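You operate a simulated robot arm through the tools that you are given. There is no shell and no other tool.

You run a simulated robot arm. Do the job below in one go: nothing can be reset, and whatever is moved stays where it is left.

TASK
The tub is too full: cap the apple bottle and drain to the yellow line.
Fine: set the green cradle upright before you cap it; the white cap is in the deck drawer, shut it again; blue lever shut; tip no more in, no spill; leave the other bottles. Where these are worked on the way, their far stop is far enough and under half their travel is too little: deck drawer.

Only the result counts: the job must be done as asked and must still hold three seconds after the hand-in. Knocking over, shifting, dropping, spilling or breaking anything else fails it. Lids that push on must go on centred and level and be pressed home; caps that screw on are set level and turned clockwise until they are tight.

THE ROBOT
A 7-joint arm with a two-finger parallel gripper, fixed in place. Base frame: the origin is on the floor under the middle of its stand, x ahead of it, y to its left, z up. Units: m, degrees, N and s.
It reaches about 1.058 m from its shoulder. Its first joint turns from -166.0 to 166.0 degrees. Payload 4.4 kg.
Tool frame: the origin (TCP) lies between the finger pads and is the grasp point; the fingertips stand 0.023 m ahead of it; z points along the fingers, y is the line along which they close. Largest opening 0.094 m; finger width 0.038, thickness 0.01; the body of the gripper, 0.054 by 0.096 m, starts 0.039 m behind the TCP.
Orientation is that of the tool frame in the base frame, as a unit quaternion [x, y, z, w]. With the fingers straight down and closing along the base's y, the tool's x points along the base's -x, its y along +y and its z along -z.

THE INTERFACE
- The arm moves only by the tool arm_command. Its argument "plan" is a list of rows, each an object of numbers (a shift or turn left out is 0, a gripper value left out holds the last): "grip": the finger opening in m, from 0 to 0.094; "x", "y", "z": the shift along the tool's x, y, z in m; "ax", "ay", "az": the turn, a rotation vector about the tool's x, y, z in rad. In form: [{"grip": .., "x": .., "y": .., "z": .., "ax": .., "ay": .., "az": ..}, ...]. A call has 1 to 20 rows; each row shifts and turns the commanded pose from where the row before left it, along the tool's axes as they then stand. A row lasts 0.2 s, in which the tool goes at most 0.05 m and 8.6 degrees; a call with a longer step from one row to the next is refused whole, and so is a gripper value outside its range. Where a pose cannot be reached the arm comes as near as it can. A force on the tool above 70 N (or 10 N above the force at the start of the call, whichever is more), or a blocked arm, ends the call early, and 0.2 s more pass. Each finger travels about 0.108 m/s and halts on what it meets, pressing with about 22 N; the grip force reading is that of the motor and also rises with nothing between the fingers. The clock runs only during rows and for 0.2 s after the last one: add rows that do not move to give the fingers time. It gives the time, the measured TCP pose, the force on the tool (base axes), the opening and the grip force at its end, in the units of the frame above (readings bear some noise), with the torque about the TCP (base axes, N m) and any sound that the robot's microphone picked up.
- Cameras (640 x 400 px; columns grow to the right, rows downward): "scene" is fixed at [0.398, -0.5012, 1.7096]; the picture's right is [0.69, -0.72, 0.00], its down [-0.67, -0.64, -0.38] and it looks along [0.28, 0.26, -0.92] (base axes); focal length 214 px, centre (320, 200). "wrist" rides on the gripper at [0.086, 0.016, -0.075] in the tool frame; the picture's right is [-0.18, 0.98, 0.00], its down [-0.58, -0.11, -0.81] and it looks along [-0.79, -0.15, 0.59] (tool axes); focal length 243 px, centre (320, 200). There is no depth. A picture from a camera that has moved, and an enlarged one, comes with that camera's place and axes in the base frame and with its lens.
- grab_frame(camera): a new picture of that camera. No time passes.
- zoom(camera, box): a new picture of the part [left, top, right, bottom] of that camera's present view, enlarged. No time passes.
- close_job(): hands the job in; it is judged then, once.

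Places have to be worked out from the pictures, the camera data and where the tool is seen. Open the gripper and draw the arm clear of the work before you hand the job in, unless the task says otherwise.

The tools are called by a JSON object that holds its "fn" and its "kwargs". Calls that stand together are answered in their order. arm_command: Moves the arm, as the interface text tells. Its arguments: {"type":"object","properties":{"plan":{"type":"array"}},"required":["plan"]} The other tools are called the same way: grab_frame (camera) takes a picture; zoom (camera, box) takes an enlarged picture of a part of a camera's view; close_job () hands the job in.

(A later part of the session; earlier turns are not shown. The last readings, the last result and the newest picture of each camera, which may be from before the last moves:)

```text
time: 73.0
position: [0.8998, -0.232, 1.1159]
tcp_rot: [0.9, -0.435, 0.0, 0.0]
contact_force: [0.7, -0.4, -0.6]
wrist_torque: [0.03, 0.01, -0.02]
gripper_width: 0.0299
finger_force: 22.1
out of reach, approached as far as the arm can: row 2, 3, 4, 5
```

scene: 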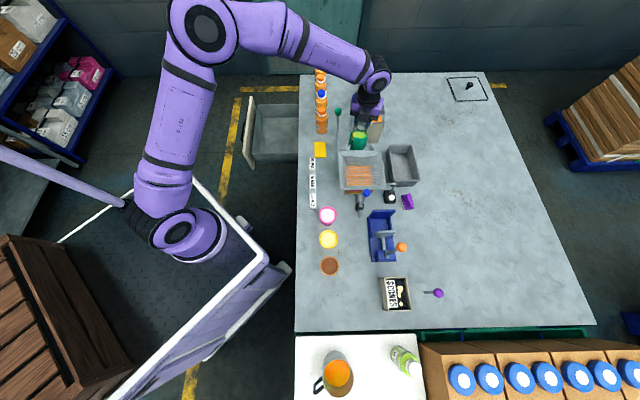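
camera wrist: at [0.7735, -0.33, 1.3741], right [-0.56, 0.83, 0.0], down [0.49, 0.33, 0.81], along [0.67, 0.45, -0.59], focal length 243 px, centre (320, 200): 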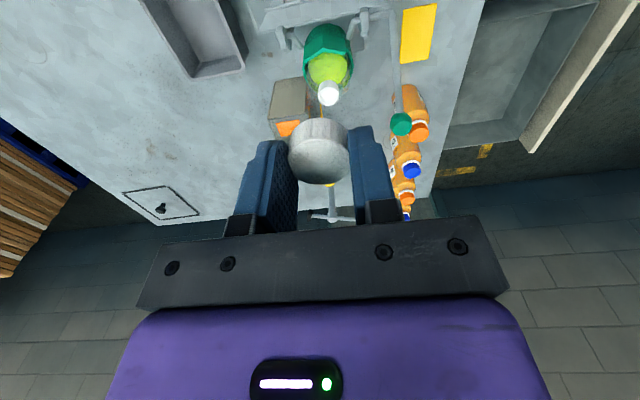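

The wrist has reached its limit after about 277° of turning. I open, rise 4 cm and look at the cap before regripping.

{"fn": "arm_command", "kwargs": {"plan": [{"grip": 0.06}, {}, {}, {"z": -0.02}, {"z": -0.02}, {}]}}

{"fn": "zoom", "kwargs": {"camera": "wrist", "box": [240, 0, 400, 200]}}

{"fn": "zoom", "kwargs": {"camera": "scene", "box": [340, 95, 388, 145]}}

```text
time: 74.4
position: [0.9007, -0.2316, 1.1564]
tcp_rot: [0.9, -0.435, 0.0, 0.0]
contact_force: [0.2, -0.4, -0.7]
wrist_torque: [-0.02, 0.0, 0.0]
gripper_width: 0.0599
finger_force: 0.0
```

```text
2.00 times, centred on (320, 100) of wrist
camera zoom: at [0.9406, -0.309, 1.2313], right [-0.88, -0.47, 0.0], down [-0.28, 0.52, 0.81], along [-0.38, 0.71, -0.59], focal length 485 px, centre (320, 400)
```

zoom: 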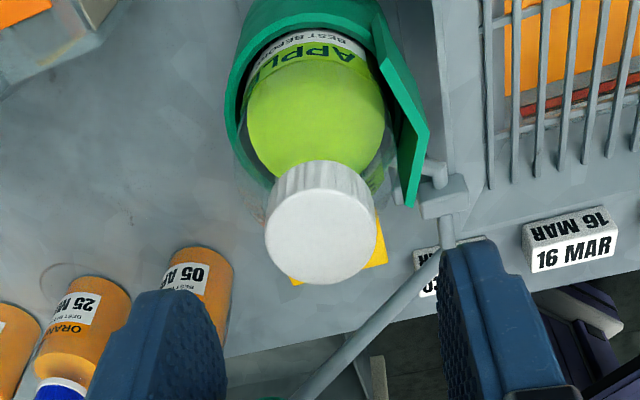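

```text
8.00 times, centred on (364, 120) of scene
camera zoom: at [0.398, -0.5012, 1.7096], right [0.69, -0.72, 0.0], down [-0.67, -0.64, -0.38], along [0.28, 0.26, -0.92], focal length 1716 px, centre (-32, 840)
```

zoom: 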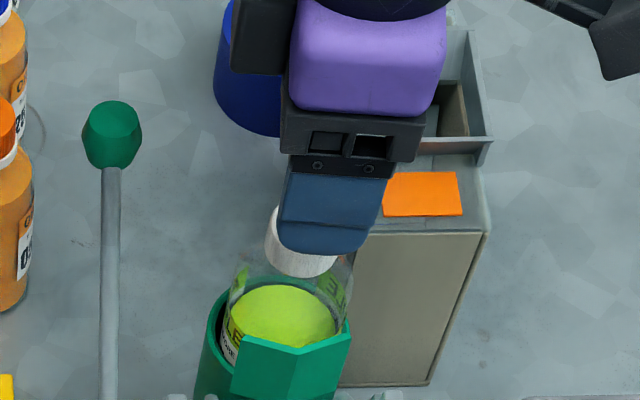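

The cap stays level on the neck. I unwind the wrist for a second bite.

{"fn": "arm_command", "kwargs": {"plan": [{"az": -0.1309}, {"az": -0.1309}, {"az": -0.1309}, {"az": -0.1309}, {"az": -0.1309}, {"az": -0.1309}, {"az": -0.1309}, {"az": -0.1309}, {"az": -0.1309}, {"az": -0.1309}, {"az": -0.1309}, {"az": -0.1309}, {"az": -0.1309}, {"az": -0.1309}, {"az": -0.1309}, {"az": -0.1309}, {"az": -0.1309}, {"az": -0.1309}, {"az": -0.1309}]}}

{"fn": "arm_command", "kwargs": {"plan": [{"az": -0.1309}, {"az": -0.1309}, {"az": -0.1309}, {"az": -0.1309}, {"az": -0.1309}, {"az": -0.1309}, {"az": -0.1309}, {"az": -0.1309}, {"az": -0.1309}, {"az": -0.1309}, {"az": -0.1309}, {"az": -0.1309}, {"az": -0.1309}, {"az": -0.1309}, {"az": -0.1309}, {"az": -0.1309}, {"az": -0.1309}, {}, {}]}}

{"fn": "zoom", "kwargs": {"camera": "wrist", "box": [240, 0, 400, 200]}}

```text
time: 78.4
position: [0.8998, -0.2307, 1.1548]
tcp_rot: [0.701, 0.714, 0.0, 0.0]
contact_force: [0.3, -0.3, -0.1]
wrist_torque: [0.01, -0.02, 0.0]
gripper_width: 0.06
finger_force: 0.1
```

```text
time: 82.4
position: [0.8998, -0.2291, 1.1555]
tcp_rot: [-0.329, 0.944, 0.001, 0.0]
contact_force: [-0.2, -0.1, 0.1]
wrist_torque: [0.0, -0.02, 0.0]
gripper_width: 0.0602
finger_force: 0.0
```

```text
2.00 times, centred on (320, 100) of wrist
camera zoom: at [0.8212, -0.2717, 1.2311], right [-0.47, 0.88, 0.0], down [0.52, 0.28, 0.81], along [0.71, 0.38, -0.59], focal length 485 px, centre (320, 400)
```

zoom: 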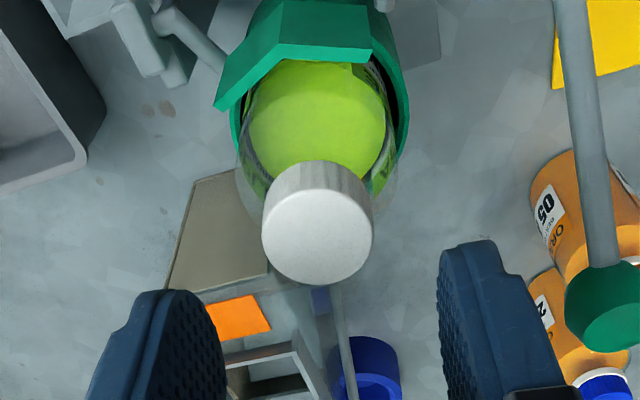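

Unwound; the cap is centred under the hand. I lower to the same height, regrip and go on clockwise.

{"fn": "arm_command", "kwargs": {"plan": [{"z": 0.02}, {"z": 0.0195}, {}, {"grip": 0.02}, {}, {}, {}]}}

{"fn": "arm_command", "kwargs": {"plan": [{"az": 0.13}, {"az": 0.13}, {"az": 0.13}, {"az": 0.13}, {}]}}

```text
time: 84.0
position: [0.8993, -0.2295, 1.1157]
tcp_rot: [-0.329, 0.944, -0.001, 0.0]
contact_force: [0.1, -0.3, 0.8]
wrist_torque: [-0.02, -0.02, 0.01]
gripper_width: 0.0264
finger_force: 21.8
```

```text
time: 85.2
position: [0.8993, -0.2319, 1.1168]
tcp_rot: [-0.075, 0.997, 0.0, 0.0]
contact_force: [0.7, -1.3, 0.6]
wrist_torque: [-0.06, 0.03, 0.01]
gripper_width: 0.0262
finger_force: 21.8
```

The grip width is only 26 mm this time versus 30 mm before, so I check with the cameras before turning further.

{"fn": "zoom", "kwargs": {"camera": "wrist", "box": [240, 0, 400, 200]}}

{"fn": "zoom", "kwargs": {"camera": "scene", "box": [340, 95, 388, 145]}}

```text
2.00 times, centred on (320, 100) of wrist
camera zoom: at [0.8109, -0.228, 1.1924], right [0.04, 1.0, 0.0], down [0.59, -0.02, 0.81], along [0.81, -0.03, -0.59], focal length 485 px, centre (320, 400)
```

zoom: 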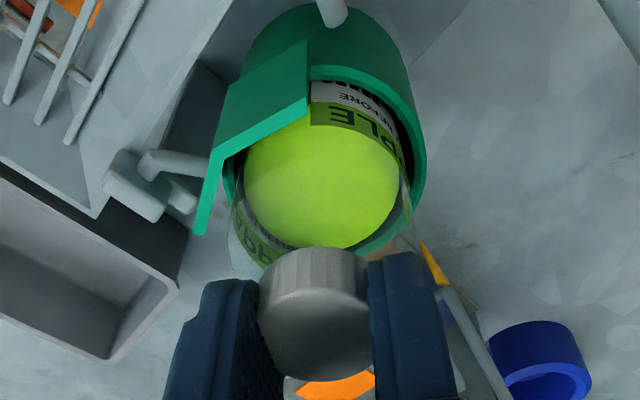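

```text
8.00 times, centred on (364, 120) of scene
camera zoom: at [0.398, -0.5012, 1.7096], right [0.69, -0.72, 0.0], down [-0.67, -0.64, -0.38], along [0.28, 0.26, -0.92], focal length 1716 px, centre (-32, 840)
```

zoom: 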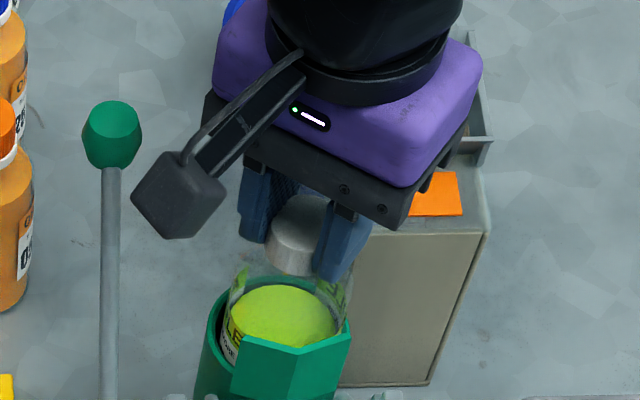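

{"fn": "zoom", "kwargs": {"camera": "scene", "box": [364, 112, 392, 134]}}

{"fn": "zoom", "kwargs": {"camera": "wrist", "box": [285, 105, 365, 205]}}

```text
16.00 times, centred on (378, 123) of scene
camera zoom: at [0.398, -0.5012, 1.7096], right [0.69, -0.72, 0.0], down [-0.67, -0.64, -0.38], along [0.28, 0.26, -0.92], focal length 3432 px, centre (-608, 1432)
```

zoom: 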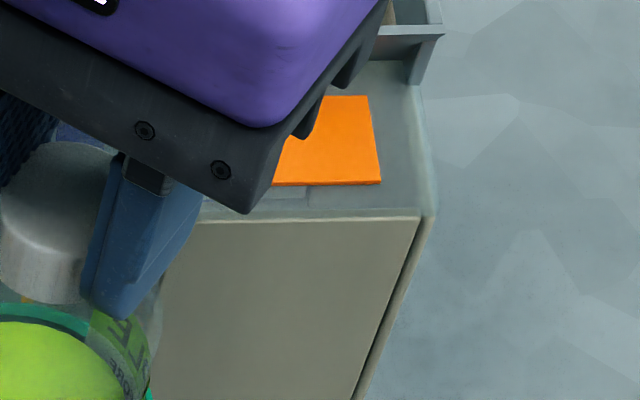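

```text
4.00 times, centred on (325, 155) of wrist
camera zoom: at [0.8109, -0.228, 1.1924], right [0.04, 1.0, 0.0], down [0.59, -0.02, 0.81], along [0.81, -0.03, -0.59], focal length 970 px, centre (300, 380)
```

zoom: 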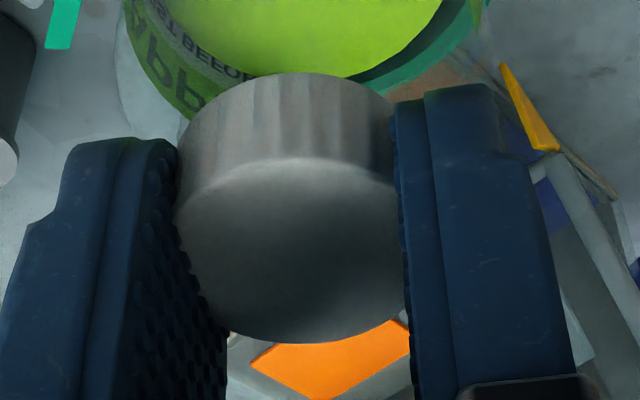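

The cap still sits well between the pads; the narrower grip may just be another facet of it. I keep turning clockwise in modest steps, watching the readings.

{"fn": "arm_command", "kwargs": {"plan": [{"az": 0.13, "z": 0.0002}, {"az": 0.13, "z": 0.0002}, {"az": 0.13, "z": 0.0002}, {"az": 0.13, "z": 0.0002}, {"az": 0.13}, {"az": 0.13}, {}]}}

{"fn": "zoom", "kwargs": {"camera": "wrist", "box": [285, 105, 365, 205]}}

{"fn": "zoom", "kwargs": {"camera": "scene", "box": [340, 95, 388, 145]}}

```text
time: 86.8
position: [0.8986, -0.2312, 1.1156]
tcp_rot: [0.31, 0.951, 0.0, 0.0]
contact_force: [-0.5, -0.4, 4.6]
wrist_torque: [-0.02, 0.02, -0.03]
gripper_width: 0.0262
finger_force: 21.8
```

```text
4.00 times, centred on (325, 155) of wrist
camera zoom: at [0.8386, -0.167, 1.1909], right [0.73, 0.68, 0.0], down [0.4, -0.43, 0.81], along [0.55, -0.59, -0.59], focal length 970 px, centre (300, 380)
```

zoom: 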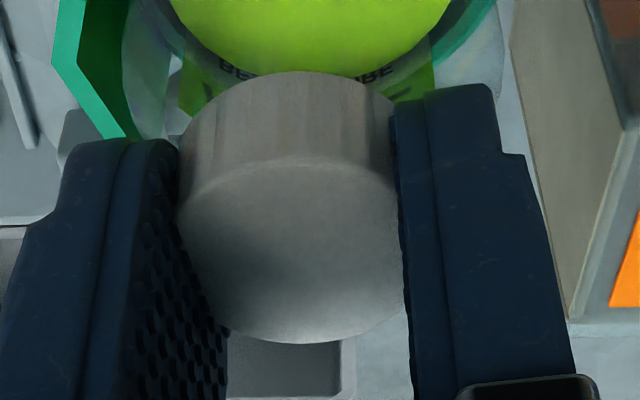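

```text
8.00 times, centred on (364, 120) of scene
camera zoom: at [0.398, -0.5012, 1.7096], right [0.69, -0.72, 0.0], down [-0.67, -0.64, -0.38], along [0.28, 0.26, -0.92], focal length 1716 px, centre (-32, 840)
```

zoom: 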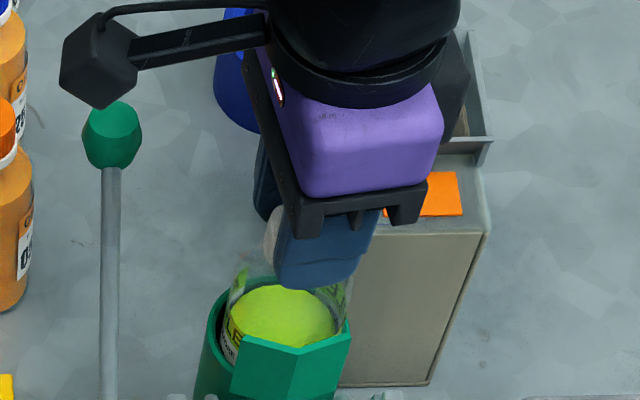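

The cap turns with the fingers. Continuing clockwise.

{"fn": "arm_command", "kwargs": {"plan": [{"az": 0.13, "z": 0.0001}, {"az": 0.13, "z": 0.0001}, {"az": 0.13, "z": 0.0001}, {"az": 0.13, "z": 0.0001}, {"az": 0.13}, {"az": 0.13}, {"az": 0.13}, {"az": 0.13}, {}]}}

{"fn": "arm_command", "kwargs": {"plan": [{"az": 0.13, "z": 0.0001}, {"az": 0.13, "z": 0.0001}, {"az": 0.13, "z": 0.0001}, {"az": 0.13, "z": 0.0001}, {"az": 0.13}, {"az": 0.13}, {"az": 0.13}, {"az": 0.13}, {}]}}

```text
time: 88.8
position: [0.8997, -0.2305, 1.1161]
tcp_rot: [0.742, 0.671, 0.0, 0.0]
contact_force: [0.5, 0.2, -0.9]
wrist_torque: [-0.02, 0.0, -0.04]
gripper_width: 0.0299
finger_force: 22.0
```

```text
time: 90.8
position: [0.9001, -0.2303, 1.1158]
tcp_rot: [0.977, 0.213, 0.0, -0.001]
contact_force: [0.2, -0.8, 5.0]
wrist_torque: [-0.06, 0.0, -0.05]
gripper_width: 0.0297
finger_force: 22.0
```

The width went back to 30 mm, so the pads may have slipped over the cap, a sign it may be getting tight. I look at it and turn a little more reading torque.

{"fn": "zoom", "kwargs": {"camera": "wrist", "box": [285, 105, 365, 205]}}

{"fn": "arm_command", "kwargs": {"plan": [{"az": 0.13}, {"az": 0.13}]}}

{"fn": "arm_command", "kwargs": {"plan": [{"az": 0.13}, {"az": 0.13}]}}

{"fn": "zoom", "kwargs": {"camera": "scene", "box": [340, 95, 388, 145]}}

```text
4.00 times, centred on (325, 155) of wrist
camera zoom: at [0.9847, -0.2097, 1.1905], right [0.24, -0.97, 0.0], down [-0.57, -0.14, 0.81], along [-0.78, -0.2, -0.59], focal length 970 px, centre (300, 380)
```

zoom: 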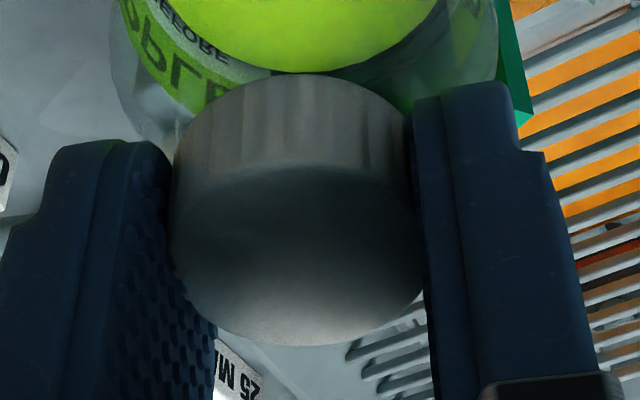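

```text
time: 91.4
position: [0.8998, -0.2306, 1.1148]
tcp_rot: [0.996, 0.085, 0.0, 0.0]
contact_force: [0.8, 0.7, 3.9]
wrist_torque: [0.0, -0.01, 0.03]
gripper_width: 0.0297
finger_force: 22.4
```

```text
time: 92.0
position: [0.9003, -0.2317, 1.1151]
tcp_rot: [0.999, -0.046, 0.0, 0.0]
contact_force: [-0.2, 0.8, 5.7]
wrist_torque: [-0.04, -0.03, 0.07]
gripper_width: 0.0302
finger_force: 21.8
```

```text
8.00 times, centred on (364, 120) of scene
camera zoom: at [0.398, -0.5012, 1.7096], right [0.69, -0.72, 0.0], down [-0.67, -0.64, -0.38], along [0.28, 0.26, -0.92], focal length 1716 px, centre (-32, 840)
```

zoom: 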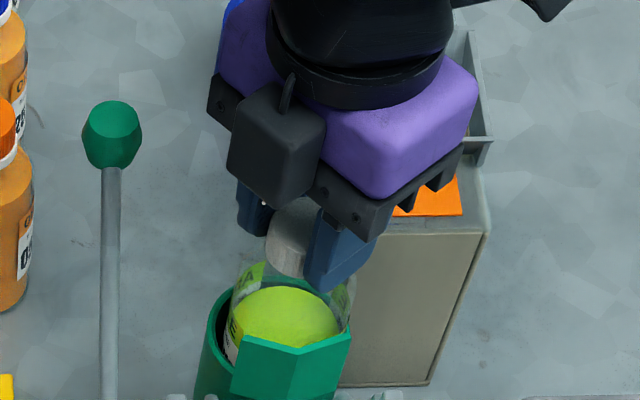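

The bottle's label has now shifted, i.e. the bottle has begun to turn with the cap, which it did not do earlier: the cap has run up tight. I turn a little further to confirm that cap and bottle move as one.

{"fn": "arm_command", "kwargs": {"plan": [{"az": 0.13}, {"az": 0.13}, {"az": 0.13}]}}

{"fn": "zoom", "kwargs": {"camera": "scene", "box": [340, 95, 388, 145]}}

```text
time: 92.8
position: [0.8994, -0.2311, 1.1154]
tcp_rot: [0.971, -0.238, 0.0, 0.001]
contact_force: [0.3, -0.5, 7.7]
wrist_torque: [-0.02, 0.03, 0.1]
gripper_width: 0.03
finger_force: 22.0
```

```text
8.00 times, centred on (364, 120) of scene
camera zoom: at [0.398, -0.5012, 1.7096], right [0.69, -0.72, 0.0], down [-0.67, -0.64, -0.38], along [0.28, 0.26, -0.92], focal length 1716 px, centre (-32, 840)
```

zoom: 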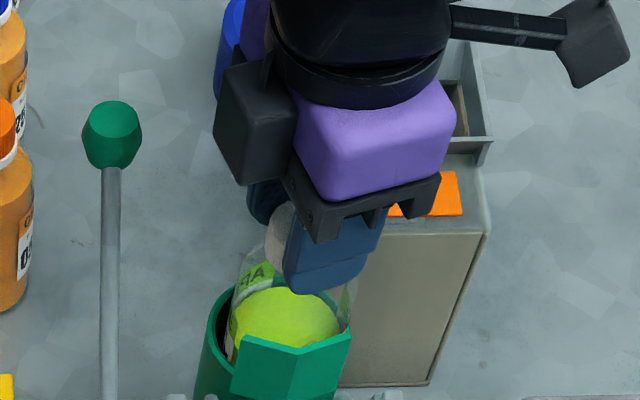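

Cap and bottle now turn together, so it is tight. I release, rise and inspect the capped bottle.

{"fn": "arm_command", "kwargs": {"plan": [{"grip": 0.06}, {}, {}, {"z": -0.02}, {"z": -0.04}, {"z": -0.04}, {}]}}

{"fn": "zoom", "kwargs": {"camera": "wrist", "box": [240, 0, 400, 150]}}

{"fn": "zoom", "kwargs": {"camera": "scene", "box": [340, 95, 388, 145]}}

```text
time: 94.4
position: [0.9004, -0.2301, 1.2128]
tcp_rot: [0.971, -0.237, 0.0, 0.0]
contact_force: [0.0, -0.7, -0.4]
wrist_torque: [-0.01, 0.01, 0.0]
gripper_width: 0.06
finger_force: 0.0
```

```text
2.67 times, centred on (320, 75) of wrist
camera zoom: at [0.9697, -0.2848, 1.2888], right [-0.62, -0.79, 0.0], down [-0.47, 0.36, 0.81], along [-0.64, 0.5, -0.59], focal length 647 px, centre (320, 533)
```

zoom: 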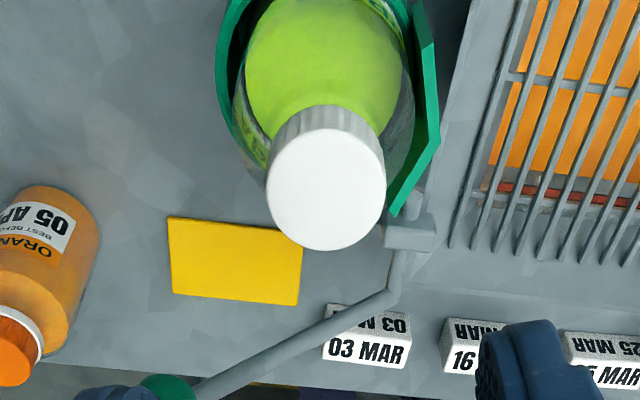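

```text
8.00 times, centred on (364, 120) of scene
camera zoom: at [0.398, -0.5012, 1.7096], right [0.69, -0.72, 0.0], down [-0.67, -0.64, -0.38], along [0.28, 0.26, -0.92], focal length 1716 px, centre (-32, 840)
```

zoom: 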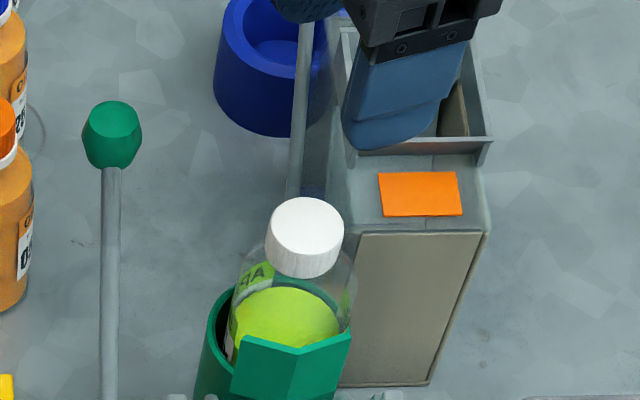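

The cap is on, level and home. Next I shut the drawer: first I unwind the wrist to the orientation used for the handle.

{"fn": "arm_command", "kwargs": {"plan": [{"az": -0.1295, "z": -0.004}, {"az": -0.1295, "z": -0.004}, {"az": -0.1295, "z": -0.004}, {"az": -0.1295, "z": -0.004}, {"az": -0.1295, "z": -0.004}, {"az": -0.1295}, {"az": -0.1295}, {"az": -0.1295}, {"az": -0.1295}, {"az": -0.1295}, {"az": -0.1295}, {"az": -0.1295}, {"az": -0.1295}, {"az": -0.1295}, {"az": -0.1295}, {"az": -0.1295}, {"az": -0.1295}]}}

{"fn": "arm_command", "kwargs": {"plan": [{"az": -0.1295}, {"az": -0.1295}, {"az": -0.1295}, {"az": -0.1295}, {"az": -0.1295}, {"az": -0.1295}, {"az": -0.1295}, {"az": -0.1295}, {"az": -0.1295}, {"az": -0.1295}, {"az": -0.1295}, {"az": -0.1295}, {"az": -0.1295}, {"az": -0.1295}, {"az": -0.1295}, {"az": -0.1295}, {"az": -0.1295}, {}]}}

```text
time: 98.0
position: [0.8995, -0.2314, 1.235]
tcp_rot: [0.652, 0.759, 0.0, 0.0]
contact_force: [0.2, -0.7, -0.1]
wrist_torque: [-0.02, 0.0, 0.01]
gripper_width: 0.06
finger_force: 0.0
```

```text
time: 101.8
position: [0.9001, -0.2311, 1.2346]
tcp_rot: [-0.382, 0.924, 0.0, 0.001]
contact_force: [-0.3, 0.3, 0.0]
wrist_torque: [-0.01, -0.02, -0.03]
gripper_width: 0.0602
finger_force: 0.0
```

I carry the hand back to in front of the drawer, keeping high over the bottles.

{"fn": "arm_command", "kwargs": {"plan": [{"y": 0.0443, "x": -0.0164}, {"y": 0.0443, "x": -0.0164}, {"y": 0.0443, "x": -0.0164}, {"y": 0.0443, "x": -0.0164}, {"y": 0.0443, "x": -0.0164}, {"y": 0.0443, "x": -0.0164}, {"y": 0.0443, "x": -0.0164}, {"y": 0.0443, "x": -0.0164}, {"y": 0.0443, "x": -0.0164}, {"y": 0.0443, "x": -0.0164}, {"y": 0.0443, "x": -0.0164}, {"y": 0.0443, "x": -0.0164}, {"y": 0.0443, "x": -0.0164}, {"y": 0.0443, "x": -0.0164}, {"z": 0.045}, {"z": 0.045}, {"z": 0.045}, {}]}}

{"fn": "arm_command", "kwargs": {"plan": [{"grip": 0.05, "ax": 0.1309}, {"ax": 0.1309}, {"ax": 0.1309}, {"ax": 0.1309}, {"ax": 0.1309}, {"ax": 0.1309}, {"ax": 0.1309}, {"ax": 0.1309}, {"ax": 0.1309}, {"ax": 0.1309}, {"ax": 0.1309}, {"ax": 0.1309}, {}]}}

{"fn": "grab_frame", "kwargs": {"camera": "scene"}}

```text
time: 105.6
position: [0.6274, 0.371, 1.1]
tcp_rot: [-0.38, 0.925, 0.0, 0.0]
contact_force: [0.0, -0.2, 0.1]
wrist_torque: [-0.01, -0.01, -0.01]
gripper_width: 0.0601
finger_force: 0.0
```

```text
time: 108.4
position: [0.6257, 0.3705, 1.1003]
tcp_rot: [0.27, -0.653, 0.654, -0.269]
contact_force: [-0.2, 0.5, -0.4]
wrist_torque: [0.01, -0.01, 0.02]
gripper_width: 0.0499
finger_force: 0.0
```

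```text
taken
```

scene: 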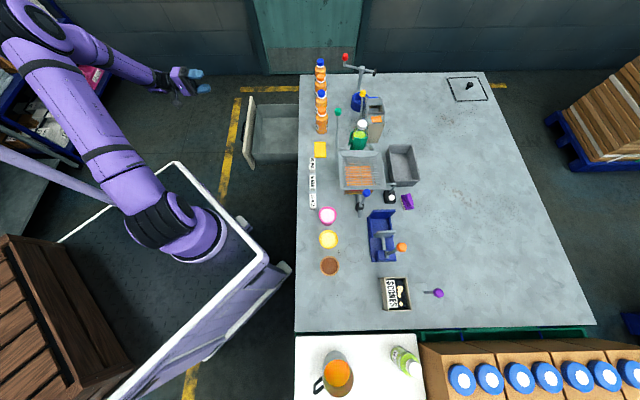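

Now I descend to the handle height (z≈0.808) in front of the open drawer.

{"fn": "arm_command", "kwargs": {"plan": [{"y": 0.0417}, {"y": 0.0417}, {"y": 0.0417}, {"y": 0.0417}, {"y": 0.0417}, {"y": 0.0417}, {"y": 0.0417}, {}, {}]}}

{"fn": "grab_frame", "kwargs": {"camera": "wrist"}}

```text
time: 110.4
position: [0.6246, 0.3697, 0.8063]
tcp_rot: [-0.269, 0.654, -0.653, 0.27]
contact_force: [-0.2, -0.8, -0.4]
wrist_torque: [-0.02, 0.0, -0.01]
gripper_width: 0.0501
finger_force: 0.1
```

```text
taken
camera wrist: at [0.5098, 0.3607, 0.7908], right [0.13, 0.13, -0.98], down [-0.16, 0.98, 0.11], along [0.98, 0.14, 0.15], focal length 243 px, centre (320, 200)
```

wrist: 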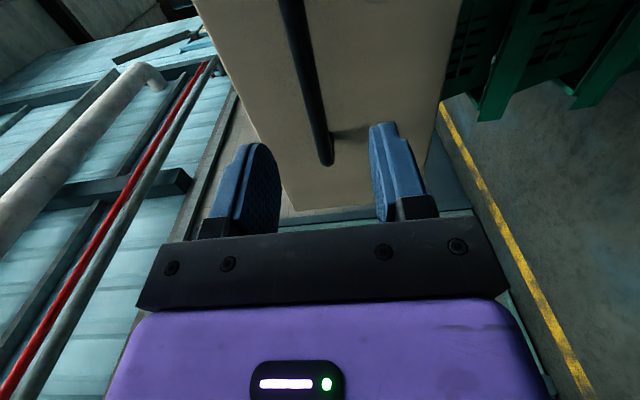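

The bar is straight ahead. I raise 3.5 mm to its true height, move in, close and begin pushing the drawer shut.

{"fn": "arm_command", "kwargs": {"plan": [{"y": -0.0035}, {"z": 0.022}, {"z": 0.022}, {"z": 0.022}, {}, {"grip": 0.0}, {}, {}, {}]}}

{"fn": "arm_command", "kwargs": {"plan": [{"z": 0.02}, {"z": 0.02}, {"z": 0.02}, {"z": 0.02}, {}]}}

```text
time: 112.4
position: [0.6712, 0.3221, 0.8097]
tcp_rot: [-0.271, 0.654, -0.654, 0.269]
contact_force: [-1.8, -1.1, -19.9]
wrist_torque: [0.31, -0.16, 0.77]
gripper_width: 0.0117
finger_force: 45.7
```

```text
time: 113.6
position: [0.7283, 0.265, 0.8103]
tcp_rot: [-0.27, 0.654, -0.653, 0.27]
contact_force: [-11.6, -9.8, -33.8]
wrist_torque: [0.33, -0.26, -0.6]
gripper_width: 0.0119
finger_force: 45.0
```

The drawer moves in (81 mm). I relieve the vertical load slightly and continue.

{"fn": "arm_command", "kwargs": {"plan": [{"z": 0.02, "y": 0.0012}, {"z": 0.02}, {"z": 0.02}, {"z": 0.02}, {}]}}

{"fn": "arm_command", "kwargs": {"plan": [{"z": 0.02, "y": 0.001}, {"z": 0.02}, {"z": 0.02}, {"z": 0.02}, {}]}}

```text
time: 114.8
position: [0.7844, 0.2103, 0.8081]
tcp_rot: [0.269, -0.653, 0.654, -0.27]
contact_force: [-12.4, -12.8, -1.8]
wrist_torque: [-0.18, 0.12, -0.98]
gripper_width: 0.0116
finger_force: 44.7
```

```text
time: 116.0
position: [0.8409, 0.1527, 0.8092]
tcp_rot: [-0.269, 0.654, -0.653, 0.27]
contact_force: [-8.6, -8.8, 13.1]
wrist_torque: [-0.31, 0.24, -1.36]
gripper_width: 0.0118
finger_force: 44.7
```

About 32 mm remain; I push slowly to the closed stop.

{"fn": "arm_command", "kwargs": {"plan": [{"z": 0.012}, {"z": 0.01}, {"z": 0.006}, {}]}}

{"fn": "arm_command", "kwargs": {"plan": [{"z": 0.003}, {"z": 0.003}, {}]}}

```text
time: 117.0
position: [0.8611, 0.1338, 0.8099]
tcp_rot: [-0.269, 0.654, -0.653, 0.27]
contact_force: [-9.8, -10.8, 16.2]
wrist_torque: [-0.13, 0.05, 1.12]
gripper_width: 0.0117
finger_force: 45.0
```

```text
time: 117.8
position: [0.8641, 0.132, 0.8089]
tcp_rot: [-0.27, 0.654, -0.653, 0.27]
contact_force: [-25.2, 16.0, 15.9]
wrist_torque: [-0.26, 0.19, 0.0]
gripper_width: 0.0118
finger_force: 44.8
```

Force along the push has risen to about 29 N at p=0.518, the original closed position. One more small push to make sure it is home.

{"fn": "arm_command", "kwargs": {"plan": [{"z": 0.0015}, {"z": 0.0015}, {}]}}

{"fn": "grab_frame", "kwargs": {"camera": "wrist"}}

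{"fn": "zoom", "kwargs": {"camera": "scene", "box": [260, 85, 344, 155]}}

```text
time: 118.6
position: [0.8667, 0.13, 0.8103]
tcp_rot: [-0.27, 0.654, -0.653, 0.272]
contact_force: [-12.4, 27.4, 16.3]
wrist_torque: [-0.18, 0.25, 0.01]
gripper_width: 0.012
finger_force: 45.1
```

```text
taken
camera wrist: at [0.7523, 0.1209, 0.7946], right [0.13, 0.13, -0.98], down [-0.16, 0.98, 0.11], along [0.98, 0.14, 0.15], focal length 243 px, centre (320, 200)
```

wrist: 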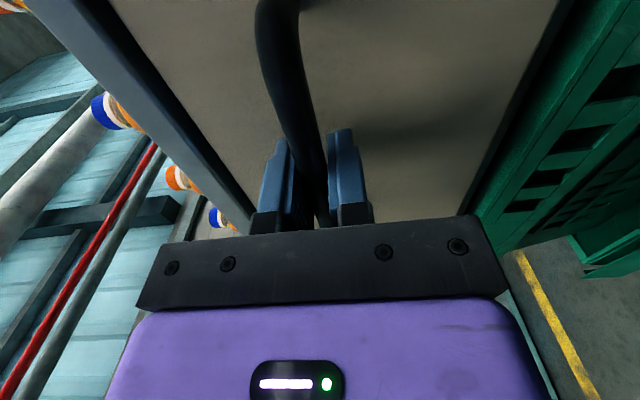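

```text
5.71 times, centred on (302, 120) of scene
camera zoom: at [0.398, -0.5012, 1.7096], right [0.69, -0.72, 0.0], down [-0.67, -0.64, -0.38], along [0.28, 0.26, -0.92], focal length 1226 px, centre (423, 657)
```

zoom: 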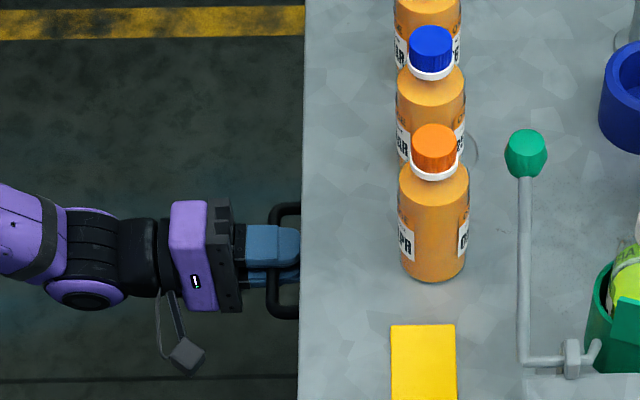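

The drawer is shut, the handle being back where it was at the start. I release it and back away, then rise.

{"fn": "arm_command", "kwargs": {"plan": [{"grip": 0.05}, {}, {}, {"z": -0.02}, {"z": -0.03}, {"z": -0.04}, {"z": -0.03}, {"y": -0.045}, {"y": -0.045}, {"y": -0.045}, {"y": -0.045}, {"y": -0.045}, {"y": -0.045}, {"y": -0.045}, {}]}}

{"fn": "zoom", "kwargs": {"camera": "scene", "box": [280, 100, 344, 150]}}

```text
time: 121.8
position: [0.781, 0.2148, 1.1248]
tcp_rot: [0.27, -0.654, 0.654, -0.269]
contact_force: [0.0, 0.4, -0.5]
wrist_torque: [-0.01, -0.02, -0.04]
gripper_width: 0.0497
finger_force: 0.0
```

```text
8.00 times, centred on (312, 125) of scene
camera zoom: at [0.398, -0.5012, 1.7096], right [0.69, -0.72, 0.0], down [-0.67, -0.64, -0.38], along [0.28, 0.26, -0.92], focal length 1716 px, centre (384, 800)
```

zoom: 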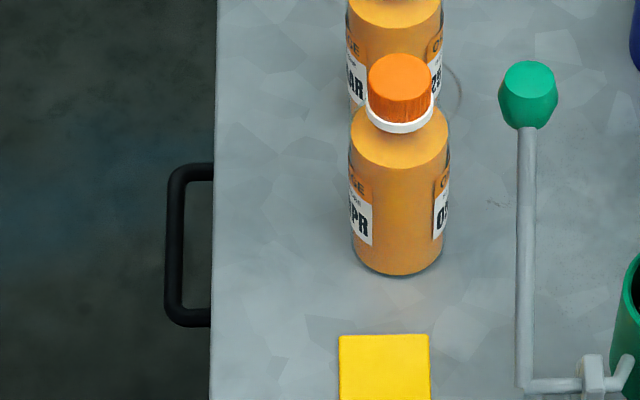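

The drawer is shut as before. Next the tap: I turn the fingers down again and fly over to the lever to look at it and the tub's side face closely.

{"fn": "arm_command", "kwargs": {"plan": [{"ax": -0.1309}, {"ax": -0.1309}, {"ax": -0.1309}, {"ax": -0.1309}, {"ax": -0.1309}, {"ax": -0.1309}, {"ax": -0.1309}, {"ax": -0.1309}, {"ax": -0.1309}, {"ax": -0.1309}, {"ax": -0.1309}, {"ax": -0.1309}, {"z": -0.045}, {"z": -0.045}, {"z": -0.045}, {}]}}

{"fn": "arm_command", "kwargs": {"plan": [{"y": -0.024, "x": 0.0389}, {"y": -0.024, "x": 0.0389}, {"y": -0.024, "x": 0.0389}, {"y": -0.024, "x": 0.0389}, {"y": -0.024, "x": 0.0389}, {"y": -0.024, "x": 0.0389}, {"y": -0.024, "x": 0.0389}, {"y": -0.024, "x": 0.0389}, {"y": -0.024, "x": 0.0389}, {"y": -0.024, "x": 0.0389}, {"y": -0.024, "x": 0.0389}, {"y": -0.024, "x": 0.0389}, {"y": -0.024, "x": 0.0389}, {"y": -0.024, "x": 0.0389}, {"y": -0.024, "x": 0.0389}, {}, {}]}}

{"fn": "grab_frame", "kwargs": {"camera": "wrist"}}

{"fn": "grab_frame", "kwargs": {"camera": "scene"}}

```text
time: 125.2
position: [0.7818, 0.2116, 1.2591]
tcp_rot: [-0.382, 0.924, 0.0, 0.0]
contact_force: [0.4, -0.8, 0.3]
wrist_torque: [0.03, 0.03, 0.03]
gripper_width: 0.0499
finger_force: 0.1
```

```text
time: 128.8
position: [0.6236, -0.4517, 1.2604]
tcp_rot: [-0.381, 0.925, -0.001, 0.0]
contact_force: [-0.3, -0.3, -1.1]
wrist_torque: [-0.01, -0.01, -0.02]
gripper_width: 0.0499
finger_force: 0.1
```

```text
taken
camera wrist: at [0.549, -0.5009, 1.3351], right [-0.56, 0.83, 0.0], down [0.49, 0.33, 0.81], along [0.67, 0.45, -0.59], focal length 243 px, centre (320, 200)
```

wrist: 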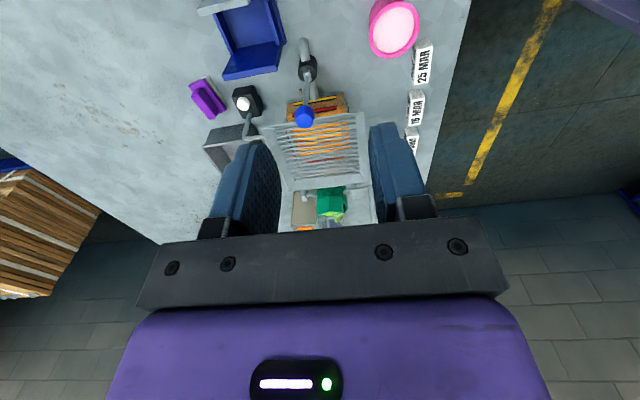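

```text
taken
```

scene: 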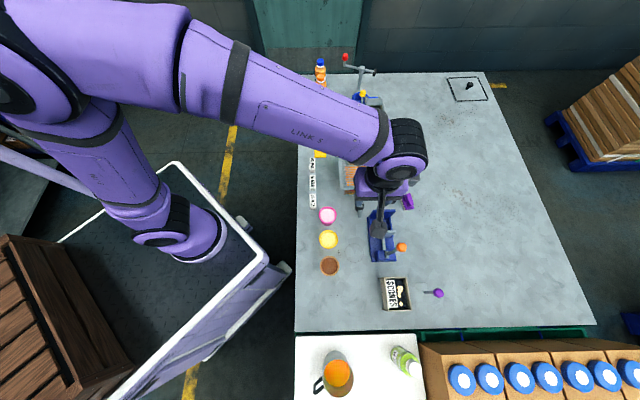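

{"fn": "zoom", "kwargs": {"camera": "wrist", "box": [270, 25, 380, 135]}}

{"fn": "zoom", "kwargs": {"camera": "wrist", "box": [285, 30, 335, 80]}}

```text
3.64 times, centred on (325, 80) of wrist
camera zoom: at [0.549, -0.5009, 1.3351], right [-0.56, 0.83, 0.0], down [0.49, 0.33, 0.81], along [0.67, 0.45, -0.59], focal length 882 px, centre (302, 636)
```

zoom: 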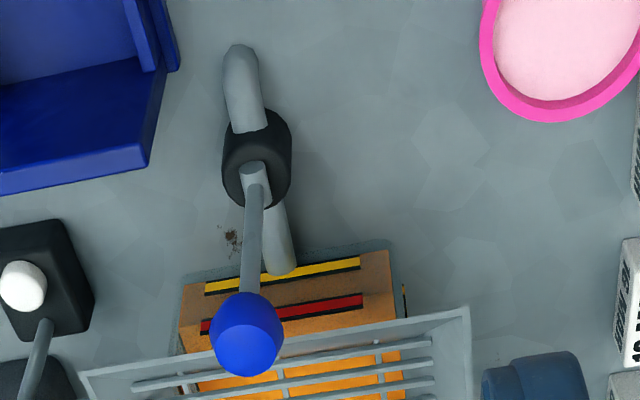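

```text
8.00 times, centred on (310, 55) of wrist
camera zoom: at [0.549, -0.5009, 1.3351], right [-0.56, 0.83, 0.0], down [0.49, 0.33, 0.81], along [0.67, 0.45, -0.59], focal length 1941 px, centre (400, 1360)
```

zoom: 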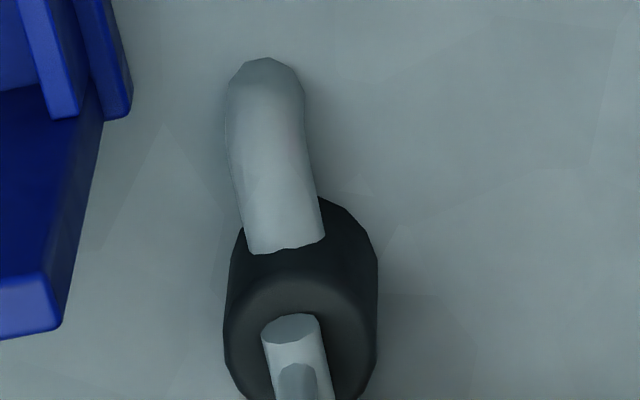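

The lever's hinge is a cylinder along q, so it swings in the ±p direction; it stands vertical now. I move above it with the fingers straddling it in p.

{"fn": "arm_command", "kwargs": {"plan": [{"grip": 0.06, "y": -0.0132, "x": -0.03, "z": 0.036}, {"y": -0.0132, "x": -0.03, "z": 0.036}, {"y": -0.0132, "x": -0.03, "z": 0.036}, {}, {}]}}

{"fn": "grab_frame", "kwargs": {"camera": "wrist"}}

{"fn": "zoom", "kwargs": {"camera": "scene", "box": [335, 175, 399, 215]}}

```text
time: 130.0
position: [0.7173, -0.4178, 1.153]
tcp_rot: [-0.382, 0.924, 0.001, 0.0]
contact_force: [0.6, -0.1, 0.9]
wrist_torque: [0.03, 0.03, 0.01]
gripper_width: 0.06
finger_force: 0.1
```

```text
taken
camera wrist: at [0.6436, -0.4679, 1.2284], right [-0.56, 0.83, 0.0], down [0.49, 0.33, 0.81], along [0.67, 0.45, -0.59], focal length 243 px, centre (320, 200)
```

wrist: 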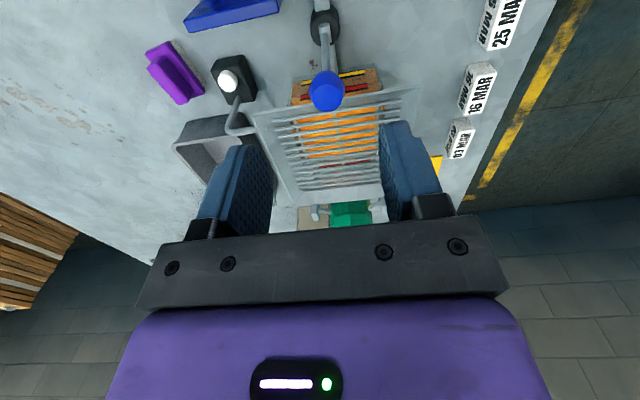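

```text
10.00 times, centred on (367, 195) of scene
camera zoom: at [0.398, -0.5012, 1.7096], right [0.69, -0.72, 0.0], down [-0.67, -0.64, -0.38], along [0.28, 0.26, -0.92], focal length 2145 px, centre (-150, 250)
```

zoom: 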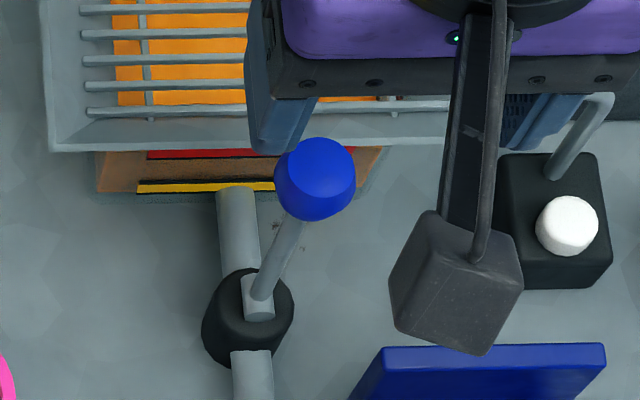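

The ball sits at p≈0.799, q≈0.222, z≈1.055. I centre on it and lower so the fingers straddle it without touching.

{"fn": "arm_command", "kwargs": {"plan": [{"y": 0.004, "z": 0.03}, {"z": 0.03}, {"z": 0.03}, {}, {}]}}

{"fn": "grab_frame", "kwargs": {"camera": "wrist"}}

{"fn": "zoom", "kwargs": {"camera": "scene", "box": [335, 175, 399, 215]}}

```text
time: 131.2
position: [0.7121, -0.4165, 1.0626]
tcp_rot: [-0.381, 0.924, 0.0, -0.001]
contact_force: [0.5, -0.5, -0.5]
wrist_torque: [0.0, 0.0, 0.04]
gripper_width: 0.0599
finger_force: 0.0
```

```text
taken
camera wrist: at [0.6389, -0.4658, 1.1374], right [-0.56, 0.83, 0.0], down [0.49, 0.33, 0.81], along [0.67, 0.45, -0.59], focal length 243 px, centre (320, 200)
```

wrist: 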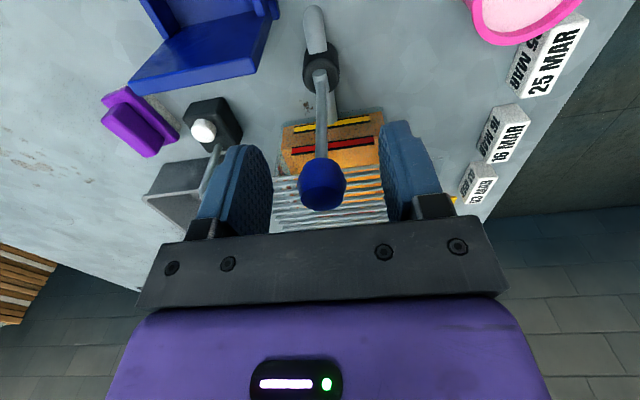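

```text
10.00 times, centred on (367, 195) of scene
camera zoom: at [0.398, -0.5012, 1.7096], right [0.69, -0.72, 0.0], down [-0.67, -0.64, -0.38], along [0.28, 0.26, -0.92], focal length 2145 px, centre (-150, 250)
```

zoom: 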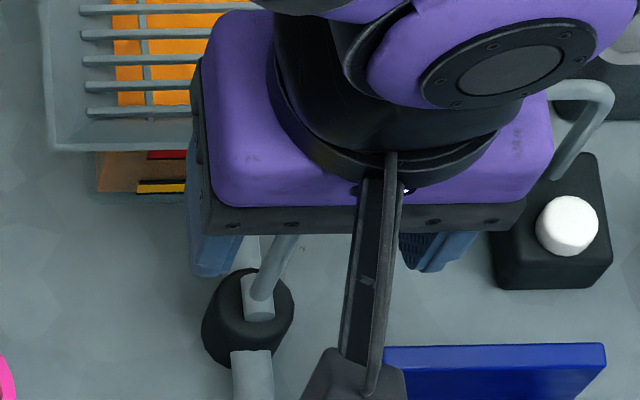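

From here the wrist camera sees both the lever and the tub's side face with both lines, ideal for monitoring. I zoom in for a baseline of the level.

{"fn": "zoom", "kwargs": {"camera": "wrist", "box": [270, 90, 390, 190]}}

```text
4.00 times, centred on (330, 140) of wrist
camera zoom: at [0.6389, -0.4658, 1.1374], right [-0.56, 0.83, 0.0], down [0.49, 0.33, 0.81], along [0.67, 0.45, -0.59], focal length 970 px, centre (280, 440)
```

zoom: 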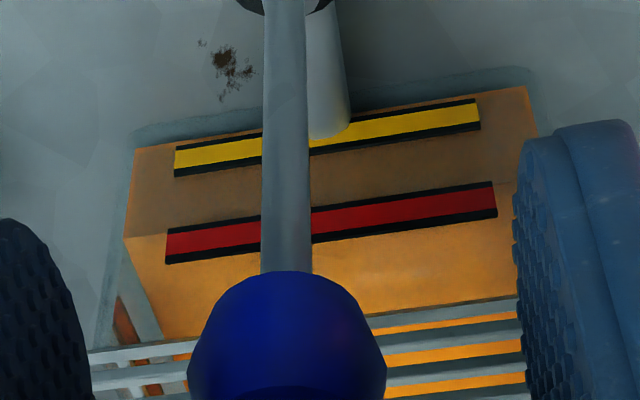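

The liquid surface meets the side face right at the lower edge of the red band; yellow is well below. I narrow the fingers around the ball and try a small push toward the robot (-p) to see which way it opens.

{"fn": "arm_command", "kwargs": {"plan": [{"grip": 0.038}, {}, {"y": 0.008}, {"y": 0.008}, {}]}}

{"fn": "zoom", "kwargs": {"camera": "wrist", "box": [250, 60, 400, 210]}}

```text
time: 132.4
position: [0.7013, -0.4056, 1.0617]
tcp_rot: [-0.382, 0.924, 0.0, 0.0]
contact_force: [0.3, 0.1, 0.5]
wrist_torque: [-0.01, 0.01, -0.02]
gripper_width: 0.0381
finger_force: 0.2
```

```text
2.67 times, centred on (325, 135) of wrist
camera zoom: at [0.6277, -0.4543, 1.1371], right [-0.56, 0.83, 0.0], down [0.49, 0.33, 0.81], along [0.67, 0.45, -0.59], focal length 647 px, centre (307, 373)
```

zoom: 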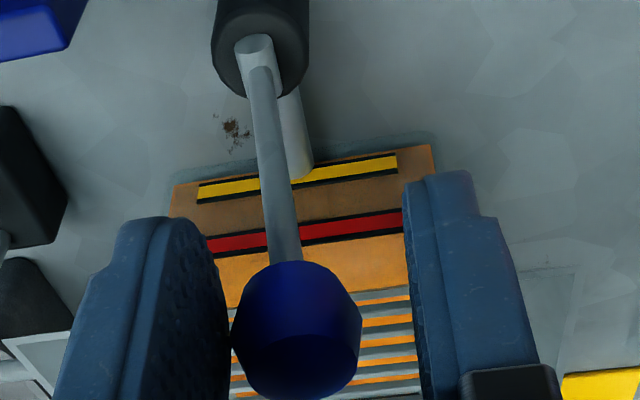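

The +p finger is about to touch the ball. I push another 12 mm toward the robot.

{"fn": "arm_command", "kwargs": {"plan": [{"y": 0.006}, {"y": 0.006}, {}]}}

{"fn": "zoom", "kwargs": {"camera": "wrist", "box": [250, 60, 400, 210]}}

```text
time: 133.2
position: [0.6923, -0.3962, 1.0607]
tcp_rot: [-0.381, 0.924, 0.001, 0.0]
contact_force: [-0.1, 0.1, 0.1]
wrist_torque: [-0.01, -0.04, 0.01]
gripper_width: 0.0381
finger_force: 0.0
```

```text
2.67 times, centred on (325, 135) of wrist
camera zoom: at [0.6191, -0.4451, 1.1367], right [-0.56, 0.83, 0.0], down [0.49, 0.33, 0.81], along [0.67, 0.45, -0.59], focal length 647 px, centre (307, 373)
```

zoom: 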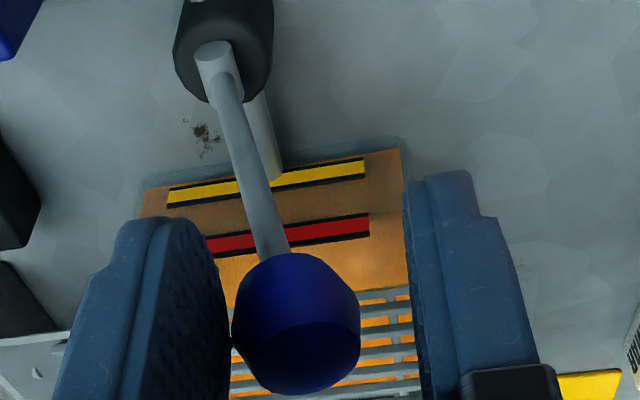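

The lever follows easily toward -p. I push further and watch the level and microphone.

{"fn": "arm_command", "kwargs": {"plan": [{"y": 0.01}, {"y": 0.01}]}}

{"fn": "zoom", "kwargs": {"camera": "wrist", "box": [250, 60, 400, 210]}}

```text
time: 133.8
position: [0.6781, -0.382, 1.0612]
tcp_rot: [-0.381, 0.925, 0.0, 0.0]
contact_force: [0.3, 1.2, 0.5]
wrist_torque: [-0.02, 0.01, -0.01]
gripper_width: 0.0379
finger_force: 0.0
```

```text
2.67 times, centred on (325, 135) of wrist
camera zoom: at [0.6045, -0.4309, 1.1364], right [-0.56, 0.83, 0.0], down [0.49, 0.33, 0.81], along [0.67, 0.45, -0.59], focal length 647 px, centre (307, 373)
```

zoom: 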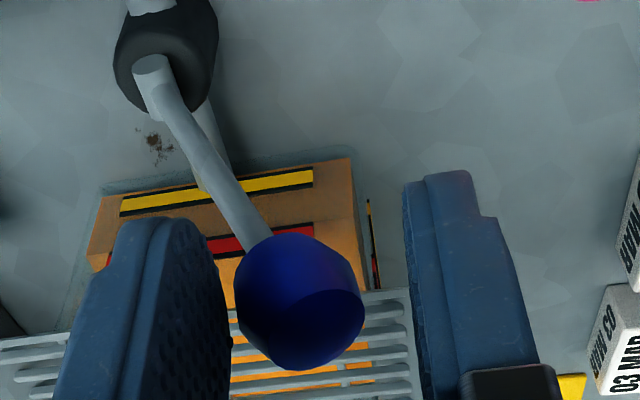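

{"fn": "zoom", "kwargs": {"camera": "wrist", "box": [280, 110, 400, 200]}}

{"fn": "arm_command", "kwargs": {"plan": [{}, {}]}}

{"fn": "zoom", "kwargs": {"camera": "wrist", "box": [280, 110, 400, 200]}}

```text
4.44 times, centred on (340, 155) of wrist
camera zoom: at [0.6045, -0.4309, 1.1364], right [-0.56, 0.83, 0.0], down [0.49, 0.33, 0.81], along [0.67, 0.45, -0.59], focal length 1078 px, centre (231, 400)
```

zoom: 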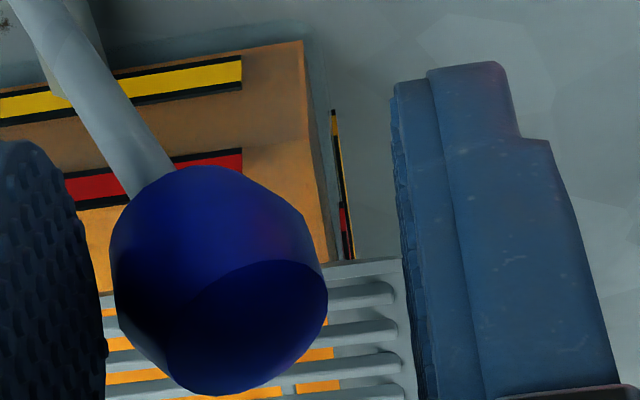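

```text
time: 134.4
position: [0.6777, -0.38, 1.0608]
tcp_rot: [-0.382, 0.924, 0.0, 0.0]
contact_force: [-0.4, 0.3, 0.6]
wrist_torque: [-0.03, 0.03, -0.01]
gripper_width: 0.0379
finger_force: 0.0
```

```text
4.44 times, centred on (340, 155) of wrist
camera zoom: at [0.6044, -0.4309, 1.1364], right [-0.56, 0.83, 0.0], down [0.49, 0.33, 0.81], along [0.67, 0.45, -0.59], focal length 1078 px, centre (231, 400)
```

zoom: 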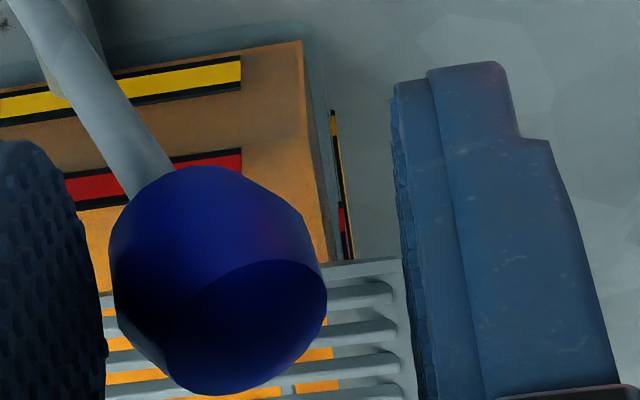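

No drop yet at about 24° of tilt. I tilt it further in stages.

{"fn": "arm_command", "kwargs": {"plan": [{"y": 0.012, "z": 0.005}, {"y": 0.012, "z": 0.006}, {}]}}

{"fn": "zoom", "kwargs": {"camera": "wrist", "box": [230, 50, 390, 210]}}

{"fn": "zoom", "kwargs": {"camera": "scene", "box": [330, 150, 394, 215]}}

```text
time: 135.2
position: [0.6603, -0.3647, 1.0491]
tcp_rot: [-0.382, 0.924, 0.0, 0.0]
contact_force: [-0.8, 0.9, -0.7]
wrist_torque: [0.01, -0.01, -0.03]
gripper_width: 0.0379
finger_force: 0.1
```

```text
2.50 times, centred on (310, 130) of wrist
camera zoom: at [0.5869, -0.4135, 1.1249], right [-0.56, 0.83, 0.0], down [0.49, 0.33, 0.81], along [0.67, 0.45, -0.59], focal length 606 px, centre (345, 375)
```

zoom: 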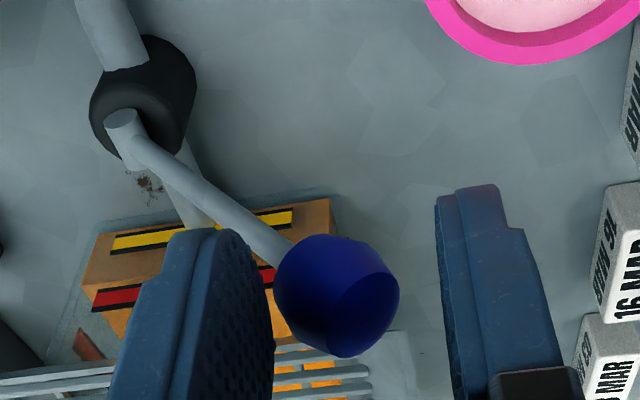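

```text
6.15 times, centred on (362, 182) of scene
camera zoom: at [0.398, -0.5012, 1.7096], right [0.69, -0.72, 0.0], down [-0.67, -0.64, -0.38], along [0.28, 0.26, -0.92], focal length 1320 px, centre (62, 308)
```

zoom: 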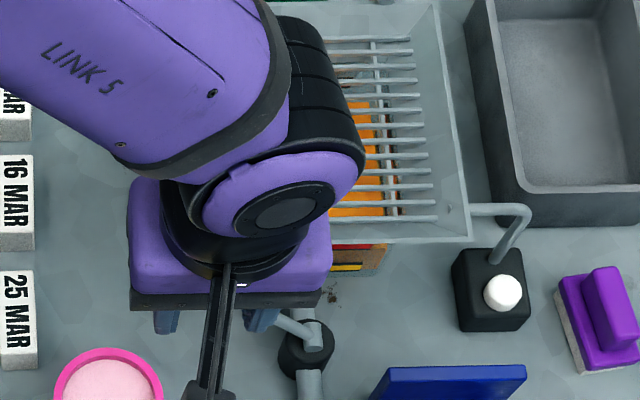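

{"fn": "zoom", "kwargs": {"camera": "wrist", "box": [245, 120, 375, 200]}}

{"fn": "arm_command", "kwargs": {"plan": [{}, {}, {}]}}

{"fn": "zoom", "kwargs": {"camera": "wrist", "box": [245, 120, 375, 200]}}

```text
4.92 times, centred on (310, 160) of wrist
camera zoom: at [0.5869, -0.4135, 1.1249], right [-0.56, 0.83, 0.0], down [0.49, 0.33, 0.81], along [0.67, 0.45, -0.59], focal length 1194 px, centre (369, 397)
```

zoom: 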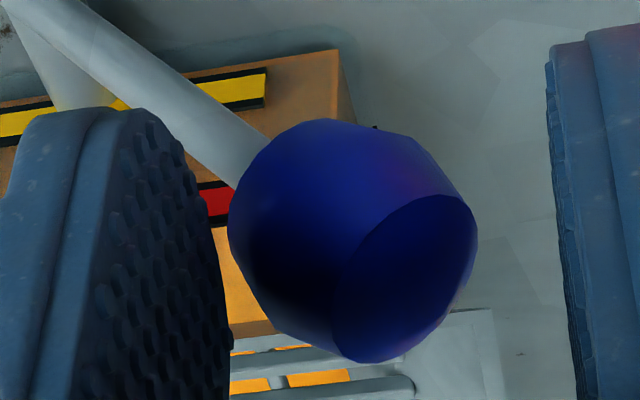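

```text
time: 136.0
position: [0.6597, -0.3642, 1.0492]
tcp_rot: [-0.381, 0.925, 0.001, 0.001]
contact_force: [-0.4, -0.1, 0.2]
wrist_torque: [-0.02, 0.01, 0.01]
gripper_width: 0.0383
finger_force: 0.0
```

```text
4.92 times, centred on (310, 160) of wrist
camera zoom: at [0.587, -0.4136, 1.125], right [-0.56, 0.83, 0.0], down [0.49, 0.33, 0.81], along [0.67, 0.45, -0.59], focal length 1194 px, centre (369, 397)
```

zoom: 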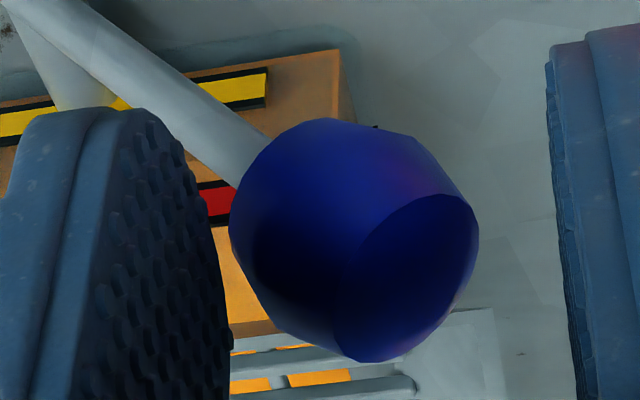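

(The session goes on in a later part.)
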